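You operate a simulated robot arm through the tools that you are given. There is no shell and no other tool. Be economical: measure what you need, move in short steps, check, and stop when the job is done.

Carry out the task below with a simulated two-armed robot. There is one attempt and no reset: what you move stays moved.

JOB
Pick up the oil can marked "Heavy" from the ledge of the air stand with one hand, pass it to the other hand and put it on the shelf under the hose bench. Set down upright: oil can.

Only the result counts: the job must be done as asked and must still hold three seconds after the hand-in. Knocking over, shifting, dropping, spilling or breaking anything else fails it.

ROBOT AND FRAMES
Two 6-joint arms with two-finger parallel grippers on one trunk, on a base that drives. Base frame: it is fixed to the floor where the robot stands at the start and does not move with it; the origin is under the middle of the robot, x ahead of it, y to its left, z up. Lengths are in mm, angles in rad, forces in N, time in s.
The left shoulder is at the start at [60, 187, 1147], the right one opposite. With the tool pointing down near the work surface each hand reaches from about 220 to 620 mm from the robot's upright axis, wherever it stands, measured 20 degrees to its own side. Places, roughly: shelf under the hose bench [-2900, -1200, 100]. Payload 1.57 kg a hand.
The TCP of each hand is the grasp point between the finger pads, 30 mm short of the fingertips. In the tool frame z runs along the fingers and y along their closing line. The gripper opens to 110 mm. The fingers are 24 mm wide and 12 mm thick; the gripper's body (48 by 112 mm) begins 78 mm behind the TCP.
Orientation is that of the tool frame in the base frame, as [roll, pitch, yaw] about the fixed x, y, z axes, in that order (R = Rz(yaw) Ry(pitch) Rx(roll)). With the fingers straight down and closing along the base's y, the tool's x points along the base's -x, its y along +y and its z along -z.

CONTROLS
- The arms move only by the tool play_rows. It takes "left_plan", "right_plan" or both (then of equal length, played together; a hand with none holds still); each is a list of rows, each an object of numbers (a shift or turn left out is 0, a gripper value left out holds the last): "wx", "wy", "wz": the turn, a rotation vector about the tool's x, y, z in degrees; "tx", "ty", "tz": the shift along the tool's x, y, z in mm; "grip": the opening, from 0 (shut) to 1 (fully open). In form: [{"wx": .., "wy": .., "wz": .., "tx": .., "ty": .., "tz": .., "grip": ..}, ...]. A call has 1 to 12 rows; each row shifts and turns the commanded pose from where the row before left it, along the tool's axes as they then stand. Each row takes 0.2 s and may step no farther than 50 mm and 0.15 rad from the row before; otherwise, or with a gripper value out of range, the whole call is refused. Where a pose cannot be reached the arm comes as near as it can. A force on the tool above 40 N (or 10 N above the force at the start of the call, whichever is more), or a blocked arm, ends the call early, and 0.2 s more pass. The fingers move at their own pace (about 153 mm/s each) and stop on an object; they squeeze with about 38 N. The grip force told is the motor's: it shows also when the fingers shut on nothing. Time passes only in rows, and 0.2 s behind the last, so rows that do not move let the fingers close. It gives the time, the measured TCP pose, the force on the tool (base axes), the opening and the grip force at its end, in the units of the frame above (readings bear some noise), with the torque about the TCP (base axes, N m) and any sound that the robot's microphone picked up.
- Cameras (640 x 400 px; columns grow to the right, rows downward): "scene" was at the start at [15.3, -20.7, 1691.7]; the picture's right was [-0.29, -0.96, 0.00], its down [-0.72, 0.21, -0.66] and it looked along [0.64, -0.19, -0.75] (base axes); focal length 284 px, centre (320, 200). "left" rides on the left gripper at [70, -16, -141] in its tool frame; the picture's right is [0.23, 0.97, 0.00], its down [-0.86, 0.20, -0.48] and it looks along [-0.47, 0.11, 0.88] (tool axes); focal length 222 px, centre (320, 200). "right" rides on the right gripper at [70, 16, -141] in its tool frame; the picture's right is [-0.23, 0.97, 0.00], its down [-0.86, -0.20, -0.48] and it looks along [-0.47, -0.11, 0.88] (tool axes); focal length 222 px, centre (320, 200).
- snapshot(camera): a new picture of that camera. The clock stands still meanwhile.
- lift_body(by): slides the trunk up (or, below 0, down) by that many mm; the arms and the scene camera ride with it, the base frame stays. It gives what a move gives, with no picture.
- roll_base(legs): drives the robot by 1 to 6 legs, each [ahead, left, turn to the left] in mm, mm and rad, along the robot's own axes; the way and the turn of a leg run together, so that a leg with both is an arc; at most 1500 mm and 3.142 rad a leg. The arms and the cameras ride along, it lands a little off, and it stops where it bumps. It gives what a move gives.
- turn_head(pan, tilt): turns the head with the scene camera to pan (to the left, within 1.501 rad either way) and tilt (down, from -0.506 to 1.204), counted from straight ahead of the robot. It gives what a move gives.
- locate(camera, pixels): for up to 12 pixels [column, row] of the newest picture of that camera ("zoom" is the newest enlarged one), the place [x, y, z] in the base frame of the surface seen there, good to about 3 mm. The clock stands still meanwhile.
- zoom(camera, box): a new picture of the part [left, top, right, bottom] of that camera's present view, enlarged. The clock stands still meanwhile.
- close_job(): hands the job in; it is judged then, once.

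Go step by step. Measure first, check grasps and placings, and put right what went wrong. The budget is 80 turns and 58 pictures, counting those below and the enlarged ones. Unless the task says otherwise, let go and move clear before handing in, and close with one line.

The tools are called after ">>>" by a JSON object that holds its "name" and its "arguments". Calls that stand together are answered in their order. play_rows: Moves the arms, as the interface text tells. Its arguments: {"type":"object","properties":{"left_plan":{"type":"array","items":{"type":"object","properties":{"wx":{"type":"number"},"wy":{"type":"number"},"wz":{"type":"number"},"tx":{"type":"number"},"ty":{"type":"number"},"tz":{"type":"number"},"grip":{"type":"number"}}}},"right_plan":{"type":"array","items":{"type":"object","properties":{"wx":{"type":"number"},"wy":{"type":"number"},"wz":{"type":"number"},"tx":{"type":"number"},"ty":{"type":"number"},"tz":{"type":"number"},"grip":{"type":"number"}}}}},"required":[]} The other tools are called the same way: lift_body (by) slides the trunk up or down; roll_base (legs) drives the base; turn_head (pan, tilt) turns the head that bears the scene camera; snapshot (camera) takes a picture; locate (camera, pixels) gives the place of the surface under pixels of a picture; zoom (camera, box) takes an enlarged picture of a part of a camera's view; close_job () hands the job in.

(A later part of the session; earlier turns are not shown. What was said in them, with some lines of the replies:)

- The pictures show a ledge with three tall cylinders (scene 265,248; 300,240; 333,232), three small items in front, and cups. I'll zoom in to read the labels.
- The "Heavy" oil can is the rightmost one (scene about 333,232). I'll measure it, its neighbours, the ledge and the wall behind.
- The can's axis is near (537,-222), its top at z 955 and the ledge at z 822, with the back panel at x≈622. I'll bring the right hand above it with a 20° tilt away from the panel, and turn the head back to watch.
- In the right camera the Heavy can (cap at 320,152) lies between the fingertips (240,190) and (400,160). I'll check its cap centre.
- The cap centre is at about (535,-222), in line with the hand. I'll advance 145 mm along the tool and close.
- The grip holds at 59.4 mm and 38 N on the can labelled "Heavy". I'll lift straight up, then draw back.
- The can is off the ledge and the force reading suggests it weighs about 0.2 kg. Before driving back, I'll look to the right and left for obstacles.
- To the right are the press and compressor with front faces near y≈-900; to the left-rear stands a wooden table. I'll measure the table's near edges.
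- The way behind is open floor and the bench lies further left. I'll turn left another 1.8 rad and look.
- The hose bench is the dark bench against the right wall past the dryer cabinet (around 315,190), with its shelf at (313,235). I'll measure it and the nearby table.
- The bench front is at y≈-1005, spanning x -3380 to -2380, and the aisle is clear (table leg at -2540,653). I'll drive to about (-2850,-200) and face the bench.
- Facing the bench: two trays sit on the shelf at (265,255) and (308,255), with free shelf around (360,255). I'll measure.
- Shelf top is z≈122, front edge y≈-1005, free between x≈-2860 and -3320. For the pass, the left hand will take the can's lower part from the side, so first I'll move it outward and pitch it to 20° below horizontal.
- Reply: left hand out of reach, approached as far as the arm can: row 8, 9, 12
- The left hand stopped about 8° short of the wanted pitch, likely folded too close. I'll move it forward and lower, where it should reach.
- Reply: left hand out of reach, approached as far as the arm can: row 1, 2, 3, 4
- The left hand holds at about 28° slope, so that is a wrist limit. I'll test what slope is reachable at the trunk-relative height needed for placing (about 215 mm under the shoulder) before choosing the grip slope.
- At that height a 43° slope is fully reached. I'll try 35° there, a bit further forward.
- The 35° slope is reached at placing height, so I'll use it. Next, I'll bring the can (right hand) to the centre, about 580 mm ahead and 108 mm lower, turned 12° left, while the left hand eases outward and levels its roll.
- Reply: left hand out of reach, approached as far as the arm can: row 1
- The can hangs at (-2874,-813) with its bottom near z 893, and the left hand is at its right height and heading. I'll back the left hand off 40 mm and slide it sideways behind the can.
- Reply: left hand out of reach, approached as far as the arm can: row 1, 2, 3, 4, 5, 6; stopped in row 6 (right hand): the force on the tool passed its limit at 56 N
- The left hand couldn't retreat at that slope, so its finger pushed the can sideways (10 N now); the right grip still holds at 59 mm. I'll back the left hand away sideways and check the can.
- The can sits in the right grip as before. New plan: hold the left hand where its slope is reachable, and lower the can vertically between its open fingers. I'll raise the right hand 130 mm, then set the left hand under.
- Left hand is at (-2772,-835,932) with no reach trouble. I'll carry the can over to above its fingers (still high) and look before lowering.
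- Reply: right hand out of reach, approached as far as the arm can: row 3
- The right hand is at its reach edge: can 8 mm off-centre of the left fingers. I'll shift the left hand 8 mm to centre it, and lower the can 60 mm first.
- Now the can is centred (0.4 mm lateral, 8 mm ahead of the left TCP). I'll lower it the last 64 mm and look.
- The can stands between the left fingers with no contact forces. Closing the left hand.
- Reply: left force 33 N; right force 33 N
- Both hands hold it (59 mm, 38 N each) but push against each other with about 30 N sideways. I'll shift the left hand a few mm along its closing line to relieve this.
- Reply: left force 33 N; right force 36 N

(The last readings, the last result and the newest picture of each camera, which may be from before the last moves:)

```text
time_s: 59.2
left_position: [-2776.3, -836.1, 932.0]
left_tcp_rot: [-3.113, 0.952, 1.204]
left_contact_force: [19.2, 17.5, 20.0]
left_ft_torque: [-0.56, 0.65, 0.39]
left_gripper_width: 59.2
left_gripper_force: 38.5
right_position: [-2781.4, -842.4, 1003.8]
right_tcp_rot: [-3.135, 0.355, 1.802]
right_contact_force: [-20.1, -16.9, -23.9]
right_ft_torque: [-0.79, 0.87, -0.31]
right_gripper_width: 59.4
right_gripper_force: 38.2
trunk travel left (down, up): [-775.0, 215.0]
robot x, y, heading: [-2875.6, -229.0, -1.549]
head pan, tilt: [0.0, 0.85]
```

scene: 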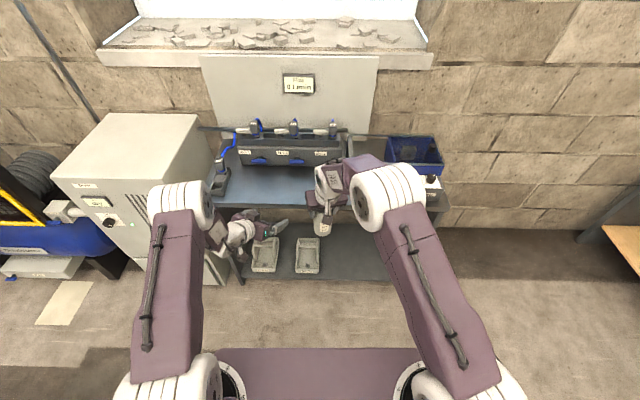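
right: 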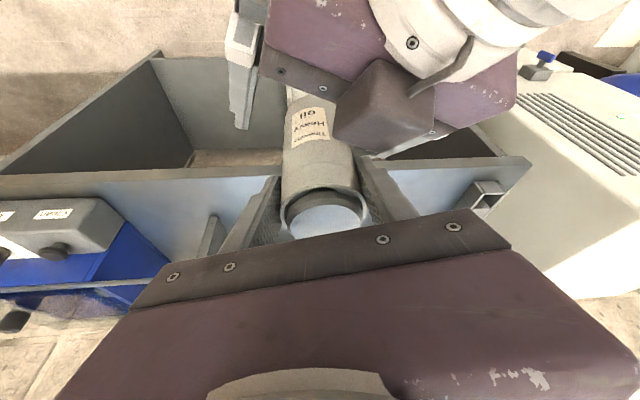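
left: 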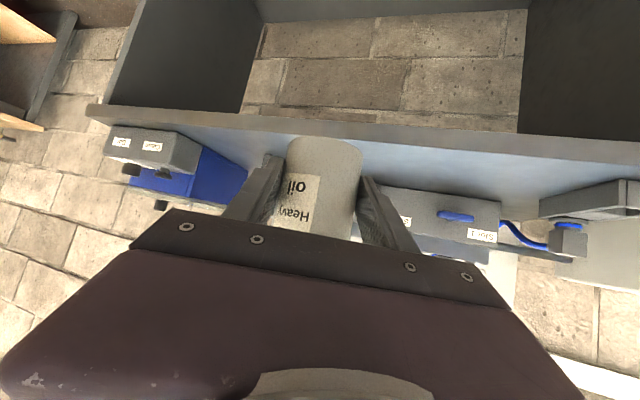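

The strain shifted but did not vanish; releasing the right hand removes it. I'll open the right hand partly and lift it straight up.

>>> {"name": "play_rows", "arguments": {"right_plan": [{"grip": 0.74}, {}, {}, {"tx": -6.9, "tz": -18.8}, {"tx": -10.4, "tz": -28}, {"tx": -10.4, "tz": -28}, {"tx": -13.9, "tz": -37.5}, {"tx": -13.9, "tz": -37.5}, {}]}}

>>> {"name": "snapshot", "arguments": {"camera": "right"}}

>>> {"name": "snapshot", "arguments": {"camera": "left"}}

```text
time_s: 61.2
left_position: [-2775.2, -836.6, 931.0]
left_tcp_rot: [-3.113, 0.95, 1.206]
left_contact_force: [0.0, -0.1, -0.5]
left_ft_torque: [0.06, 0.0, -0.02]
left_gripper_width: 58.8
left_gripper_force: 38.1
right_position: [-2785.8, -832.2, 1158.8]
right_tcp_rot: [-3.137, 0.354, 1.8]
right_contact_force: [-1.1, -0.7, -0.2]
right_ft_torque: [0.0, 0.01, 0.01]
right_gripper_width: 81.4
right_gripper_force: 0.1
right hand out of reach, approached as far as the arm can: row 8
trunk travel left (down, up): [-775.0, 215.0]
robot x, y, heading: [-2877.8, -234.7, -1.545]
head pan, tilt: [0.0, 0.85]
```

```text
24 pictures are left
```

right: 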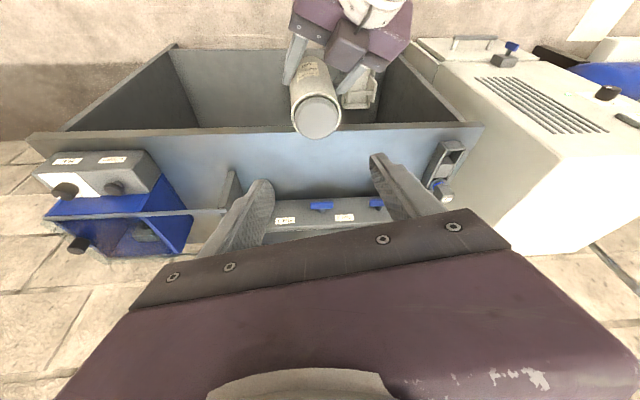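

```text
23 pictures are left
```

left: 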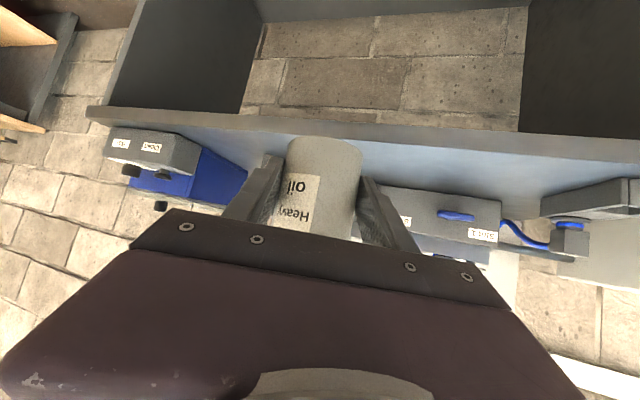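

The left hand alone holds the can. I'll check its uprightness from the cap points seen by the right camera.

>>> {"name": "zoom", "arguments": {"camera": "right", "box": [270, 40, 366, 150]}}

>>> {"name": "locate", "arguments": {"camera": "right", "pixels": [[316, 118], [303, 118], [329, 118], [316, 106], [316, 130], [307, 108], [326, 128], [307, 128], [326, 108]]}}

```text
3.64 times, centred on (318, 95) of right
```

zoom: 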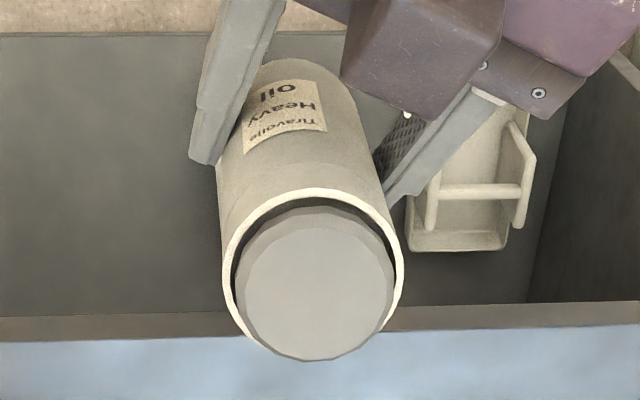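

```text
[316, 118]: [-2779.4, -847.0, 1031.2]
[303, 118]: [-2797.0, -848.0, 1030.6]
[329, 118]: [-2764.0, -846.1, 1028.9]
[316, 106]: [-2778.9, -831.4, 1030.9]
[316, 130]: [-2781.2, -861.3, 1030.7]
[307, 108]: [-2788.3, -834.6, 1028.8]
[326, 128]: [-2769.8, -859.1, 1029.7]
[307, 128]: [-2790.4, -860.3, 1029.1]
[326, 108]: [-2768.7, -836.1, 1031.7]
```

The cap is level (z 1029–1031.5) so the can is upright; its bottom is about 34 mm under the left TCP. I'll retract the right hand to its side, and measure the robot's base plate for the drive-in.

>>> {"name": "play_rows", "arguments": {"right_plan": [{"ty": -40, "tz": -20}, {"ty": -40, "tz": -20}, {"ty": -40, "tx": 20}, {"ty": -40, "tx": 25}, {"ty": -40, "tx": 25}, {"ty": -40, "tx": 25}, {"ty": -40, "tx": 25}, {"tx": 40}, {"tx": 40}, {}]}}

>>> {"name": "turn_head", "arguments": {"pan": 0, "tilt": 1.1}}

>>> {"name": "snapshot", "arguments": {"camera": "scene"}}

```text
time_s: 63.4
left_position: [-2775.5, -837.1, 930.8]
left_tcp_rot: [-3.115, 0.948, 1.208]
left_contact_force: [0.6, 1.1, -0.1]
left_ft_torque: [0.08, -0.04, 0.0]
left_gripper_width: 58.9
left_gripper_force: 38.3
right_position: [-3104.8, -698.4, 1131.3]
right_tcp_rot: [-3.137, 0.355, 1.799]
right_contact_force: [0.4, -0.8, -0.7]
right_ft_torque: [0.03, 0.01, 0.0]
right_gripper_width: 81.3
right_gripper_force: 0.1
trunk travel left (down, up): [-775.0, 215.0]
robot x, y, heading: [-2877.2, -235.2, -1.545]
head pan, tilt: [0.0, 0.85]
```

```text
time_s: 64.1
left_position: [-2775.5, -836.1, 931.4]
left_tcp_rot: [-3.112, 0.95, 1.208]
left_contact_force: [0.2, -0.8, -0.3]
left_ft_torque: [0.05, -0.01, 0.03]
left_gripper_width: 59.2
left_gripper_force: 37.7
right_position: [-3104.2, -697.6, 1129.6]
right_tcp_rot: [-3.137, 0.354, 1.799]
right_contact_force: [-1.0, -0.2, -0.1]
right_ft_torque: [0.02, 0.01, 0.0]
right_gripper_width: 81.2
right_gripper_force: 0.1
trunk travel left (down, up): [-775.0, 215.0]
robot x, y, heading: [-2877.9, -231.7, -1.546]
head pan, tilt: [0.0, 1.1]
```

```text
21 pictures are left
```

scene: 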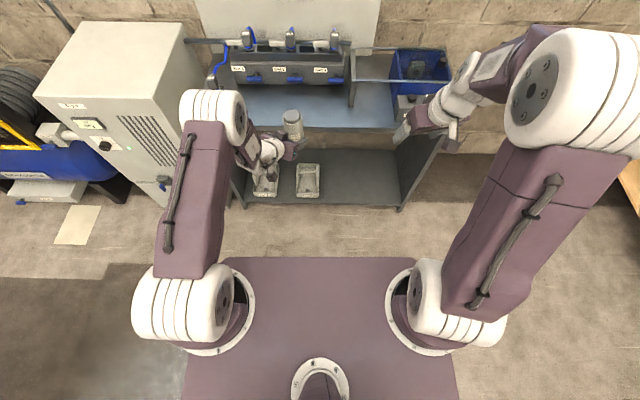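

I'll measure the torso plate's front edge (310,260), the left elbow (220,115), and the bench/shelf edges.

>>> {"name": "locate", "arguments": {"camera": "scene", "pixels": [[310, 262], [225, 265], [238, 105], [205, 95], [232, 130], [560, 60], [310, 126], [350, 203], [400, 207], [318, 194], [320, 170], [388, 160]]}}

```text
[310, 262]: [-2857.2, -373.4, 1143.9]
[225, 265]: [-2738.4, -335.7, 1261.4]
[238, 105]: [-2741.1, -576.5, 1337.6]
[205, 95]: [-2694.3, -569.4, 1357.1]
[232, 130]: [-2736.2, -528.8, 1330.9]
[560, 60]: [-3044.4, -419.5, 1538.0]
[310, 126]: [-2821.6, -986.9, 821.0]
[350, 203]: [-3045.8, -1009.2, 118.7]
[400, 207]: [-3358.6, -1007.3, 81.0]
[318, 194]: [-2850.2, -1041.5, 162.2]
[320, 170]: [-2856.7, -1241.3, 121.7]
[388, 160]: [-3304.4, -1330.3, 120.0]
```

The clearances work: elbows will be under/in front of the bench top, which fronts at y -985. I'll pull the right hand further back, lower the trunk 735 mm here in the open, then look.

>>> {"name": "play_rows", "arguments": {"right_plan": [{"tx": 37.5, "tz": -13.9}, {"tx": 37.5, "tz": -13.9}, {"tx": 37.5, "tz": -13.9}, {}]}}

>>> {"name": "lift_body", "arguments": {"by": -735}}

>>> {"name": "turn_head", "arguments": {"pan": 0, "tilt": 0.7}}

>>> {"name": "snapshot", "arguments": {"camera": "scene"}}

```text
time_s: 65.1
left_position: [-2776.2, -835.4, 930.8]
left_tcp_rot: [-3.113, 0.95, 1.207]
left_contact_force: [0.7, -0.9, -0.4]
left_ft_torque: [0.03, -0.02, 0.04]
left_gripper_width: 59.0
left_gripper_force: 37.7
right_position: [-3130.1, -581.9, 1130.5]
right_tcp_rot: [-3.136, 0.354, 1.8]
right_contact_force: [0.6, 0.7, -0.9]
right_ft_torque: [0.0, -0.02, -0.01]
right_gripper_width: 81.0
right_gripper_force: 0.1
trunk travel left (down, up): [-775.0, 215.0]
robot x, y, heading: [-2876.1, -235.1, -1.548]
head pan, tilt: [0.0, 1.1]
```

```text
refused: -735 is not a number from -400 to 400
```

```text
time_s: 66.0
left_position: [-2776.2, -836.3, 932.2]
left_tcp_rot: [-3.113, 0.95, 1.206]
left_contact_force: [0.3, 0.7, -0.2]
left_ft_torque: [0.01, 0.01, 0.0]
left_gripper_width: 58.9
left_gripper_force: 38.0
right_position: [-3130.3, -580.3, 1130.3]
right_tcp_rot: [-3.136, 0.355, 1.799]
right_contact_force: [-0.4, -0.2, -0.4]
right_ft_torque: [0.02, 0.01, -0.01]
right_gripper_width: 81.4
right_gripper_force: 0.0
trunk travel left (down, up): [-775.0, 215.0]
robot x, y, heading: [-2876.9, -232.2, -1.546]
head pan, tilt: [0.0, 0.7]
```

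```text
20 pictures are left
```

scene: 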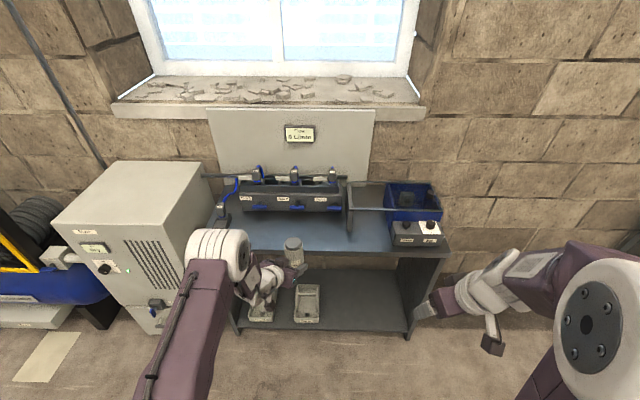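

The trunk moves at most 400 mm per call, so I'll lower it in two steps of 367 mm.

>>> {"name": "lift_body", "arguments": {"by": -367}}

>>> {"name": "lift_body", "arguments": {"by": -367}}

>>> {"name": "roll_base", "arguments": {"legs": [[0, -285, 0]]}}

>>> {"name": "snapshot", "arguments": {"camera": "scene"}}

>>> {"name": "snapshot", "arguments": {"camera": "left"}}

```text
time_s: 69.6
left_position: [-2776.2, -835.8, 563.6]
left_tcp_rot: [-3.114, 0.95, 1.207]
left_contact_force: [-0.4, 0.4, -0.4]
left_ft_torque: [0.07, -0.02, 0.0]
left_gripper_width: 59.0
left_gripper_force: 38.1
right_position: [-3130.8, -581.2, 763.1]
right_tcp_rot: [-3.136, 0.356, 1.8]
right_contact_force: [-0.4, -0.5, 0.4]
right_ft_torque: [-0.01, 0.01, -0.04]
right_gripper_width: 81.6
right_gripper_force: 0.0
trunk travel left (down, up): [-408.0, 582.0]
robot x, y, heading: [-2879.8, -234.3, -1.546]
head pan, tilt: [0.0, 0.7]
```

```text
time_s: 73.1
left_position: [-2774.8, -835.8, 197.0]
left_tcp_rot: [-3.115, 0.95, 1.207]
left_contact_force: [-0.2, -0.4, -0.3]
left_ft_torque: [0.03, 0.02, 0.03]
left_gripper_width: 58.9
left_gripper_force: 37.8
right_position: [-3131.5, -580.0, 397.0]
right_tcp_rot: [-3.137, 0.354, 1.8]
right_contact_force: [0.1, -0.3, 1.1]
right_ft_torque: [0.03, 0.02, 0.01]
right_gripper_width: 81.7
right_gripper_force: 0.1
trunk travel left (down, up): [-41.0, 949.0]
robot x, y, heading: [-2878.7, -231.0, -1.548]
head pan, tilt: [0.0, 0.7]
```

```text
time_s: 75.1
left_position: [-3060.2, -841.7, 197.9]
left_tcp_rot: [-3.115, 0.947, 1.205]
left_contact_force: [-0.3, -0.4, 0.1]
left_ft_torque: [0.02, -0.03, 0.0]
left_gripper_width: 58.9
left_gripper_force: 37.6
right_position: [-3414.2, -586.4, 396.6]
right_tcp_rot: [-3.137, 0.354, 1.799]
right_contact_force: [0.1, 0.5, 0.9]
right_ft_torque: [-0.05, -0.03, -0.02]
right_gripper_width: 81.3
right_gripper_force: 0.0
trunk travel left (down, up): [-41.0, 949.0]
robot x, y, heading: [-3164.6, -239.6, -1.552]
head pan, tilt: [0.0, 0.7]
```

```text
19 pictures are left
```

scene: 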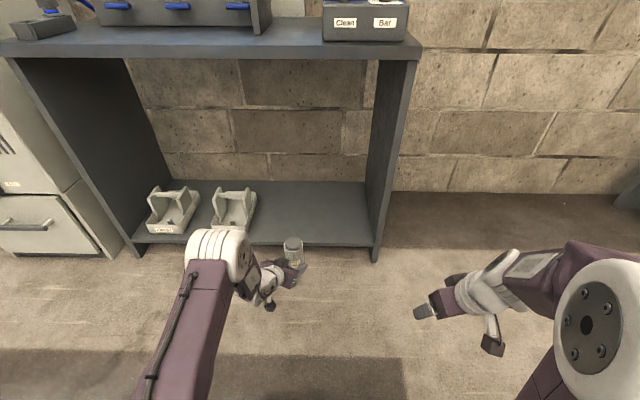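

```text
18 pictures are left
```

left: 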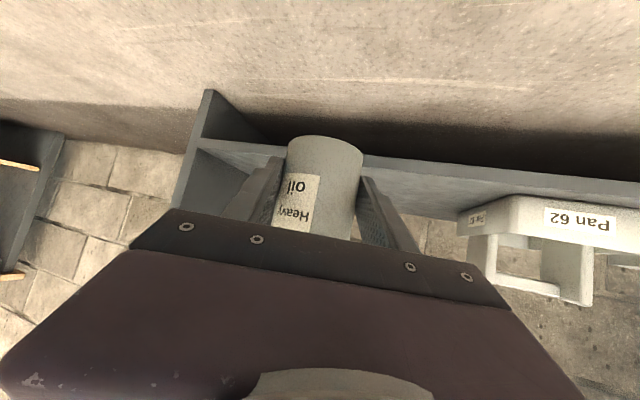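

The can is opposite the free shelf stretch, 41 mm above the shelf level, right of Pan 62. I'll drive in 262 mm.

>>> {"name": "roll_base", "arguments": {"legs": [[130, 0, 0], [132, 0, 0]]}}

>>> {"name": "snapshot", "arguments": {"camera": "scene"}}

>>> {"name": "snapshot", "arguments": {"camera": "left"}}

```text
time_s: 77.3
left_position: [-3057.1, -1106.8, 196.7]
left_tcp_rot: [-3.114, 0.949, 1.203]
left_contact_force: [-0.5, 0.5, 1.1]
left_ft_torque: [0.04, -0.04, -0.03]
left_gripper_width: 58.8
left_gripper_force: 37.8
right_position: [-3410.1, -850.0, 396.7]
right_tcp_rot: [-3.136, 0.355, 1.794]
right_contact_force: [0.5, 0.8, 0.8]
right_ft_torque: [-0.03, 0.0, 0.0]
right_gripper_width: 81.3
right_gripper_force: 0.0
trunk travel left (down, up): [-41.0, 949.0]
robot x, y, heading: [-3156.9, -506.1, -1.55]
head pan, tilt: [0.0, 0.7]
```

```text
17 pictures are left
```

scene: 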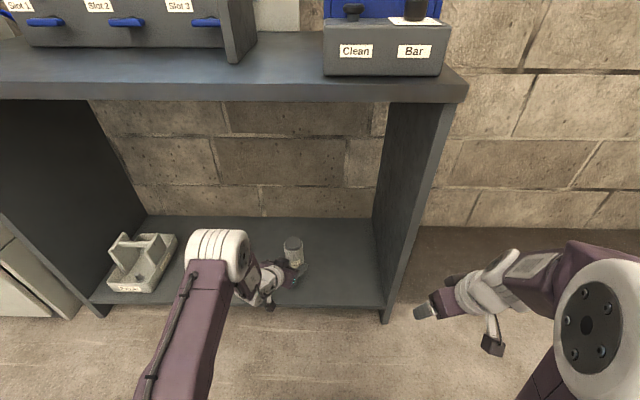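

```text
16 pictures are left
```

left: 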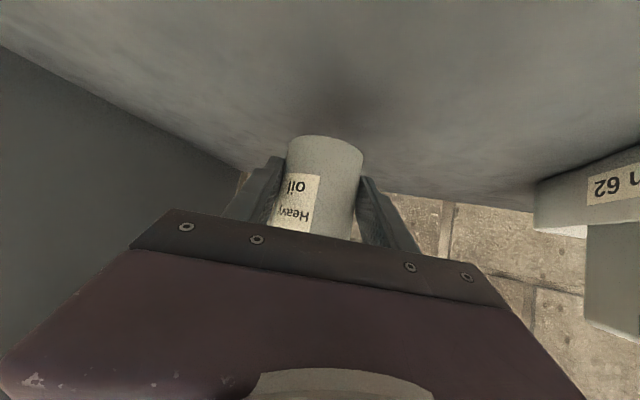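

The can is at about (-3061,-1117), well inside the shelf and clear of Pan 62 and the side panel. I'll lower the trunk 36 mm, then creep down with the arm until touch.

>>> {"name": "lift_body", "arguments": {"by": -36}}

>>> {"name": "play_rows", "arguments": {"left_plan": [{"tx": 1.6, "tz": 1.2}, {"tx": 0.8, "tz": 0.6}, {}]}}

```text
time_s: 78.1
left_position: [-3055.7, -1105.9, 161.4]
left_tcp_rot: [-3.114, 0.951, 1.204]
left_contact_force: [0.6, -0.2, -1.0]
left_ft_torque: [0.05, -0.01, 0.01]
left_gripper_width: 59.0
left_gripper_force: 38.0
right_position: [-3409.6, -850.5, 360.5]
right_tcp_rot: [-3.138, 0.356, 1.795]
right_contact_force: [-0.4, -0.3, 0.6]
right_ft_torque: [0.02, 0.03, 0.03]
right_gripper_width: 81.5
right_gripper_force: 0.0
trunk travel left (down, up): [-5.0, 985.0]
robot x, y, heading: [-3159.6, -502.8, -1.545]
head pan, tilt: [0.0, 0.7]
```

```text
time_s: 78.9
left_position: [-3055.6, -1106.1, 158.2]
left_tcp_rot: [-3.111, 0.95, 1.204]
left_contact_force: [0.1, -0.3, -0.6]
left_ft_torque: [0.04, -0.04, -0.02]
left_gripper_width: 58.8
left_gripper_force: 37.9
right_position: [-3409.3, -851.3, 360.2]
right_tcp_rot: [-3.136, 0.355, 1.797]
right_contact_force: [-0.5, 0.6, -0.4]
right_ft_torque: [0.03, 0.02, 0.02]
right_gripper_width: 81.5
right_gripper_force: 0.0
trunk travel left (down, up): [-5.0, 985.0]
robot x, y, heading: [-3154.1, -501.4, -1.552]
head pan, tilt: [0.0, 0.7]
```

No contact yet at z 158.2; I'll creep down in 1 mm steps.

>>> {"name": "play_rows", "arguments": {"left_plan": [{"tx": 0.8, "tz": 0.6}, {"tx": 0.8, "tz": 0.6}, {}]}}

>>> {"name": "zoom", "arguments": {"camera": "scene", "box": [240, 210, 360, 310]}}

```text
time_s: 79.7
left_position: [-3054.7, -1105.7, 158.3]
left_tcp_rot: [-3.111, 0.948, 1.205]
left_contact_force: [-0.4, 1.3, -1.0]
left_ft_torque: [0.04, -0.03, 0.04]
left_gripper_width: 59.0
left_gripper_force: 38.4
right_position: [-3409.8, -850.9, 360.5]
right_tcp_rot: [-3.137, 0.355, 1.797]
right_contact_force: [0.4, -0.7, 0.3]
right_ft_torque: [0.01, -0.01, 0.0]
right_gripper_width: 81.5
right_gripper_force: 0.1
trunk travel left (down, up): [-5.0, 985.0]
robot x, y, heading: [-3154.4, -500.0, -1.551]
head pan, tilt: [0.0, 0.7]
```

```text
4.00 times, centred on (300, 260) of scene
```

zoom: 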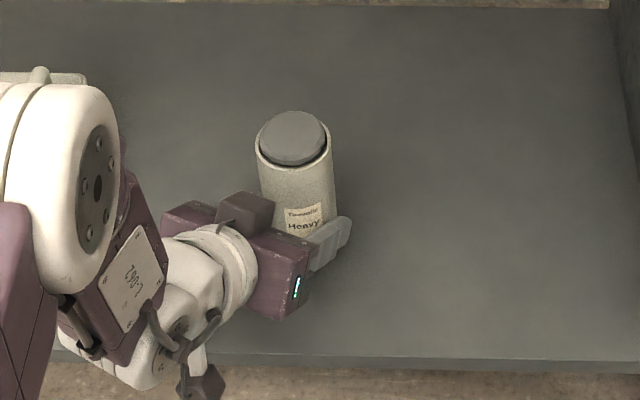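

The z reading barely changed and force is small; I'll measure the cap height against the shelf here.

>>> {"name": "locate", "arguments": {"camera": "zoom", "pixels": [[294, 138], [275, 138], [315, 138], [294, 120], [294, 155], [400, 200], [400, 120], [420, 280], [220, 100]]}}

>>> {"name": "play_rows", "arguments": {"left_plan": [{"tx": 0.8, "tz": 0.6}, {"tx": 0.8, "tz": 0.6}, {}, {}]}}

```text
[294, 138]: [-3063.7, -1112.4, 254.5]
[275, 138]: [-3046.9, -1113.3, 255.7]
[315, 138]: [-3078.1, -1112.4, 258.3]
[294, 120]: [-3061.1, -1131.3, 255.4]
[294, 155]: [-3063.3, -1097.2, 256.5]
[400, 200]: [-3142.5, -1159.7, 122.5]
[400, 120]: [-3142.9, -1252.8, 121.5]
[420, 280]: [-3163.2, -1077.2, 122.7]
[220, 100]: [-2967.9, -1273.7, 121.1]
```

```text
time_s: 80.7
left_position: [-3055.8, -1106.5, 156.9]
left_tcp_rot: [-3.114, 0.953, 1.202]
left_contact_force: [2.4, 1.6, 15.4]
left_ft_torque: [-0.01, -0.49, 0.05]
left_gripper_width: 58.9
left_gripper_force: 37.5
right_position: [-3409.3, -848.8, 360.8]
right_tcp_rot: [-3.136, 0.357, 1.796]
right_contact_force: [-0.4, 0.8, 0.4]
right_ft_torque: [-0.03, 0.02, -0.01]
right_gripper_width: 81.3
right_gripper_force: 0.0
trunk travel left (down, up): [-5.0, 985.0]
robot x, y, heading: [-3154.9, -504.7, -1.549]
head pan, tilt: [0.0, 0.7]
```

The can has touched down (15 N upward) with its cap level. I'll ease up a touch and open the left hand.

>>> {"name": "play_rows", "arguments": {"left_plan": [{"tx": -0.6, "tz": -0.45}, {"grip": 0.7}, {"grip": 1}, {}, {}]}}

>>> {"name": "zoom", "arguments": {"camera": "scene", "box": [240, 210, 360, 310]}}

>>> {"name": "snapshot", "arguments": {"camera": "left"}}

```text
time_s: 81.9
left_position: [-3056.3, -1106.0, 155.2]
left_tcp_rot: [-3.11, 0.949, 1.205]
left_contact_force: [0.0, 0.4, 0.2]
left_ft_torque: [0.02, -0.02, 0.04]
left_gripper_width: 110.1
left_gripper_force: 0.1
right_position: [-3408.5, -850.1, 359.6]
right_tcp_rot: [-3.137, 0.355, 1.797]
right_contact_force: [-0.2, 0.4, 0.1]
right_ft_torque: [0.02, 0.01, 0.01]
right_gripper_width: 81.5
right_gripper_force: 0.0
trunk travel left (down, up): [-5.0, 985.0]
robot x, y, heading: [-3153.9, -504.4, -1.553]
head pan, tilt: [0.0, 0.7]
```

```text
4.00 times, centred on (300, 260) of scene
```

zoom: 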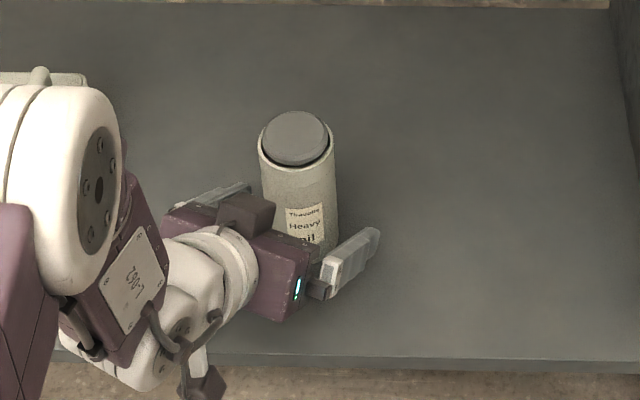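

```text
13 pictures are left
```

left: 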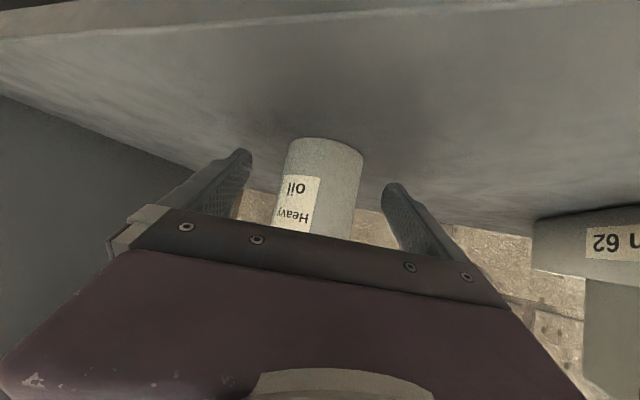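

The can stands freely upright between the open fingers. I'll back the base out along the fingers' direction, then straight back.

>>> {"name": "roll_base", "arguments": {"legs": [[-93, 37, 0], [-250, 0, 0]]}}

>>> {"name": "snapshot", "arguments": {"camera": "scene"}}

```text
time_s: 84.5
left_position: [-3026.7, -757.0, 155.6]
left_tcp_rot: [-3.111, 0.949, 1.203]
left_contact_force: [0.0, 0.0, -0.2]
left_ft_torque: [-0.03, -0.01, 0.01]
left_gripper_width: 110.0
left_gripper_force: 0.1
right_position: [-3380.6, -502.0, 359.8]
right_tcp_rot: [-3.136, 0.356, 1.794]
right_contact_force: [-0.5, -1.0, -0.4]
right_ft_torque: [-0.01, -0.03, -0.01]
right_gripper_width: 81.4
right_gripper_force: 0.0
trunk travel left (down, up): [-5.0, 985.0]
robot x, y, heading: [-3126.8, -156.8, -1.555]
head pan, tilt: [0.0, 0.7]
```

```text
12 pictures are left
```

scene: 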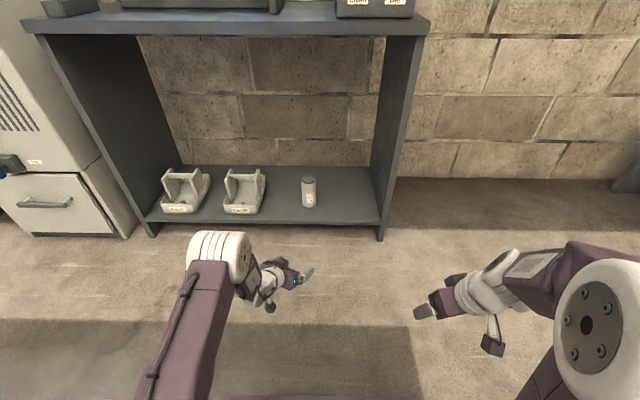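

The can stands upright on the shelf at (308,192), both pans are where they were, and both hands are clear of the bench, so I'll hand in.

>>> {"name": "close_job", "arguments": {}}

```text
The job is handed in.
```

The "Heavy" oil can is upright on the shelf under the hose bench, just right of Pan 62. The right hand picked it up and passed it to the left, and both hands are clear. During the pass the left finger pushed sideways against the can. It stayed in the right hand's grip, and nothing else was touched.
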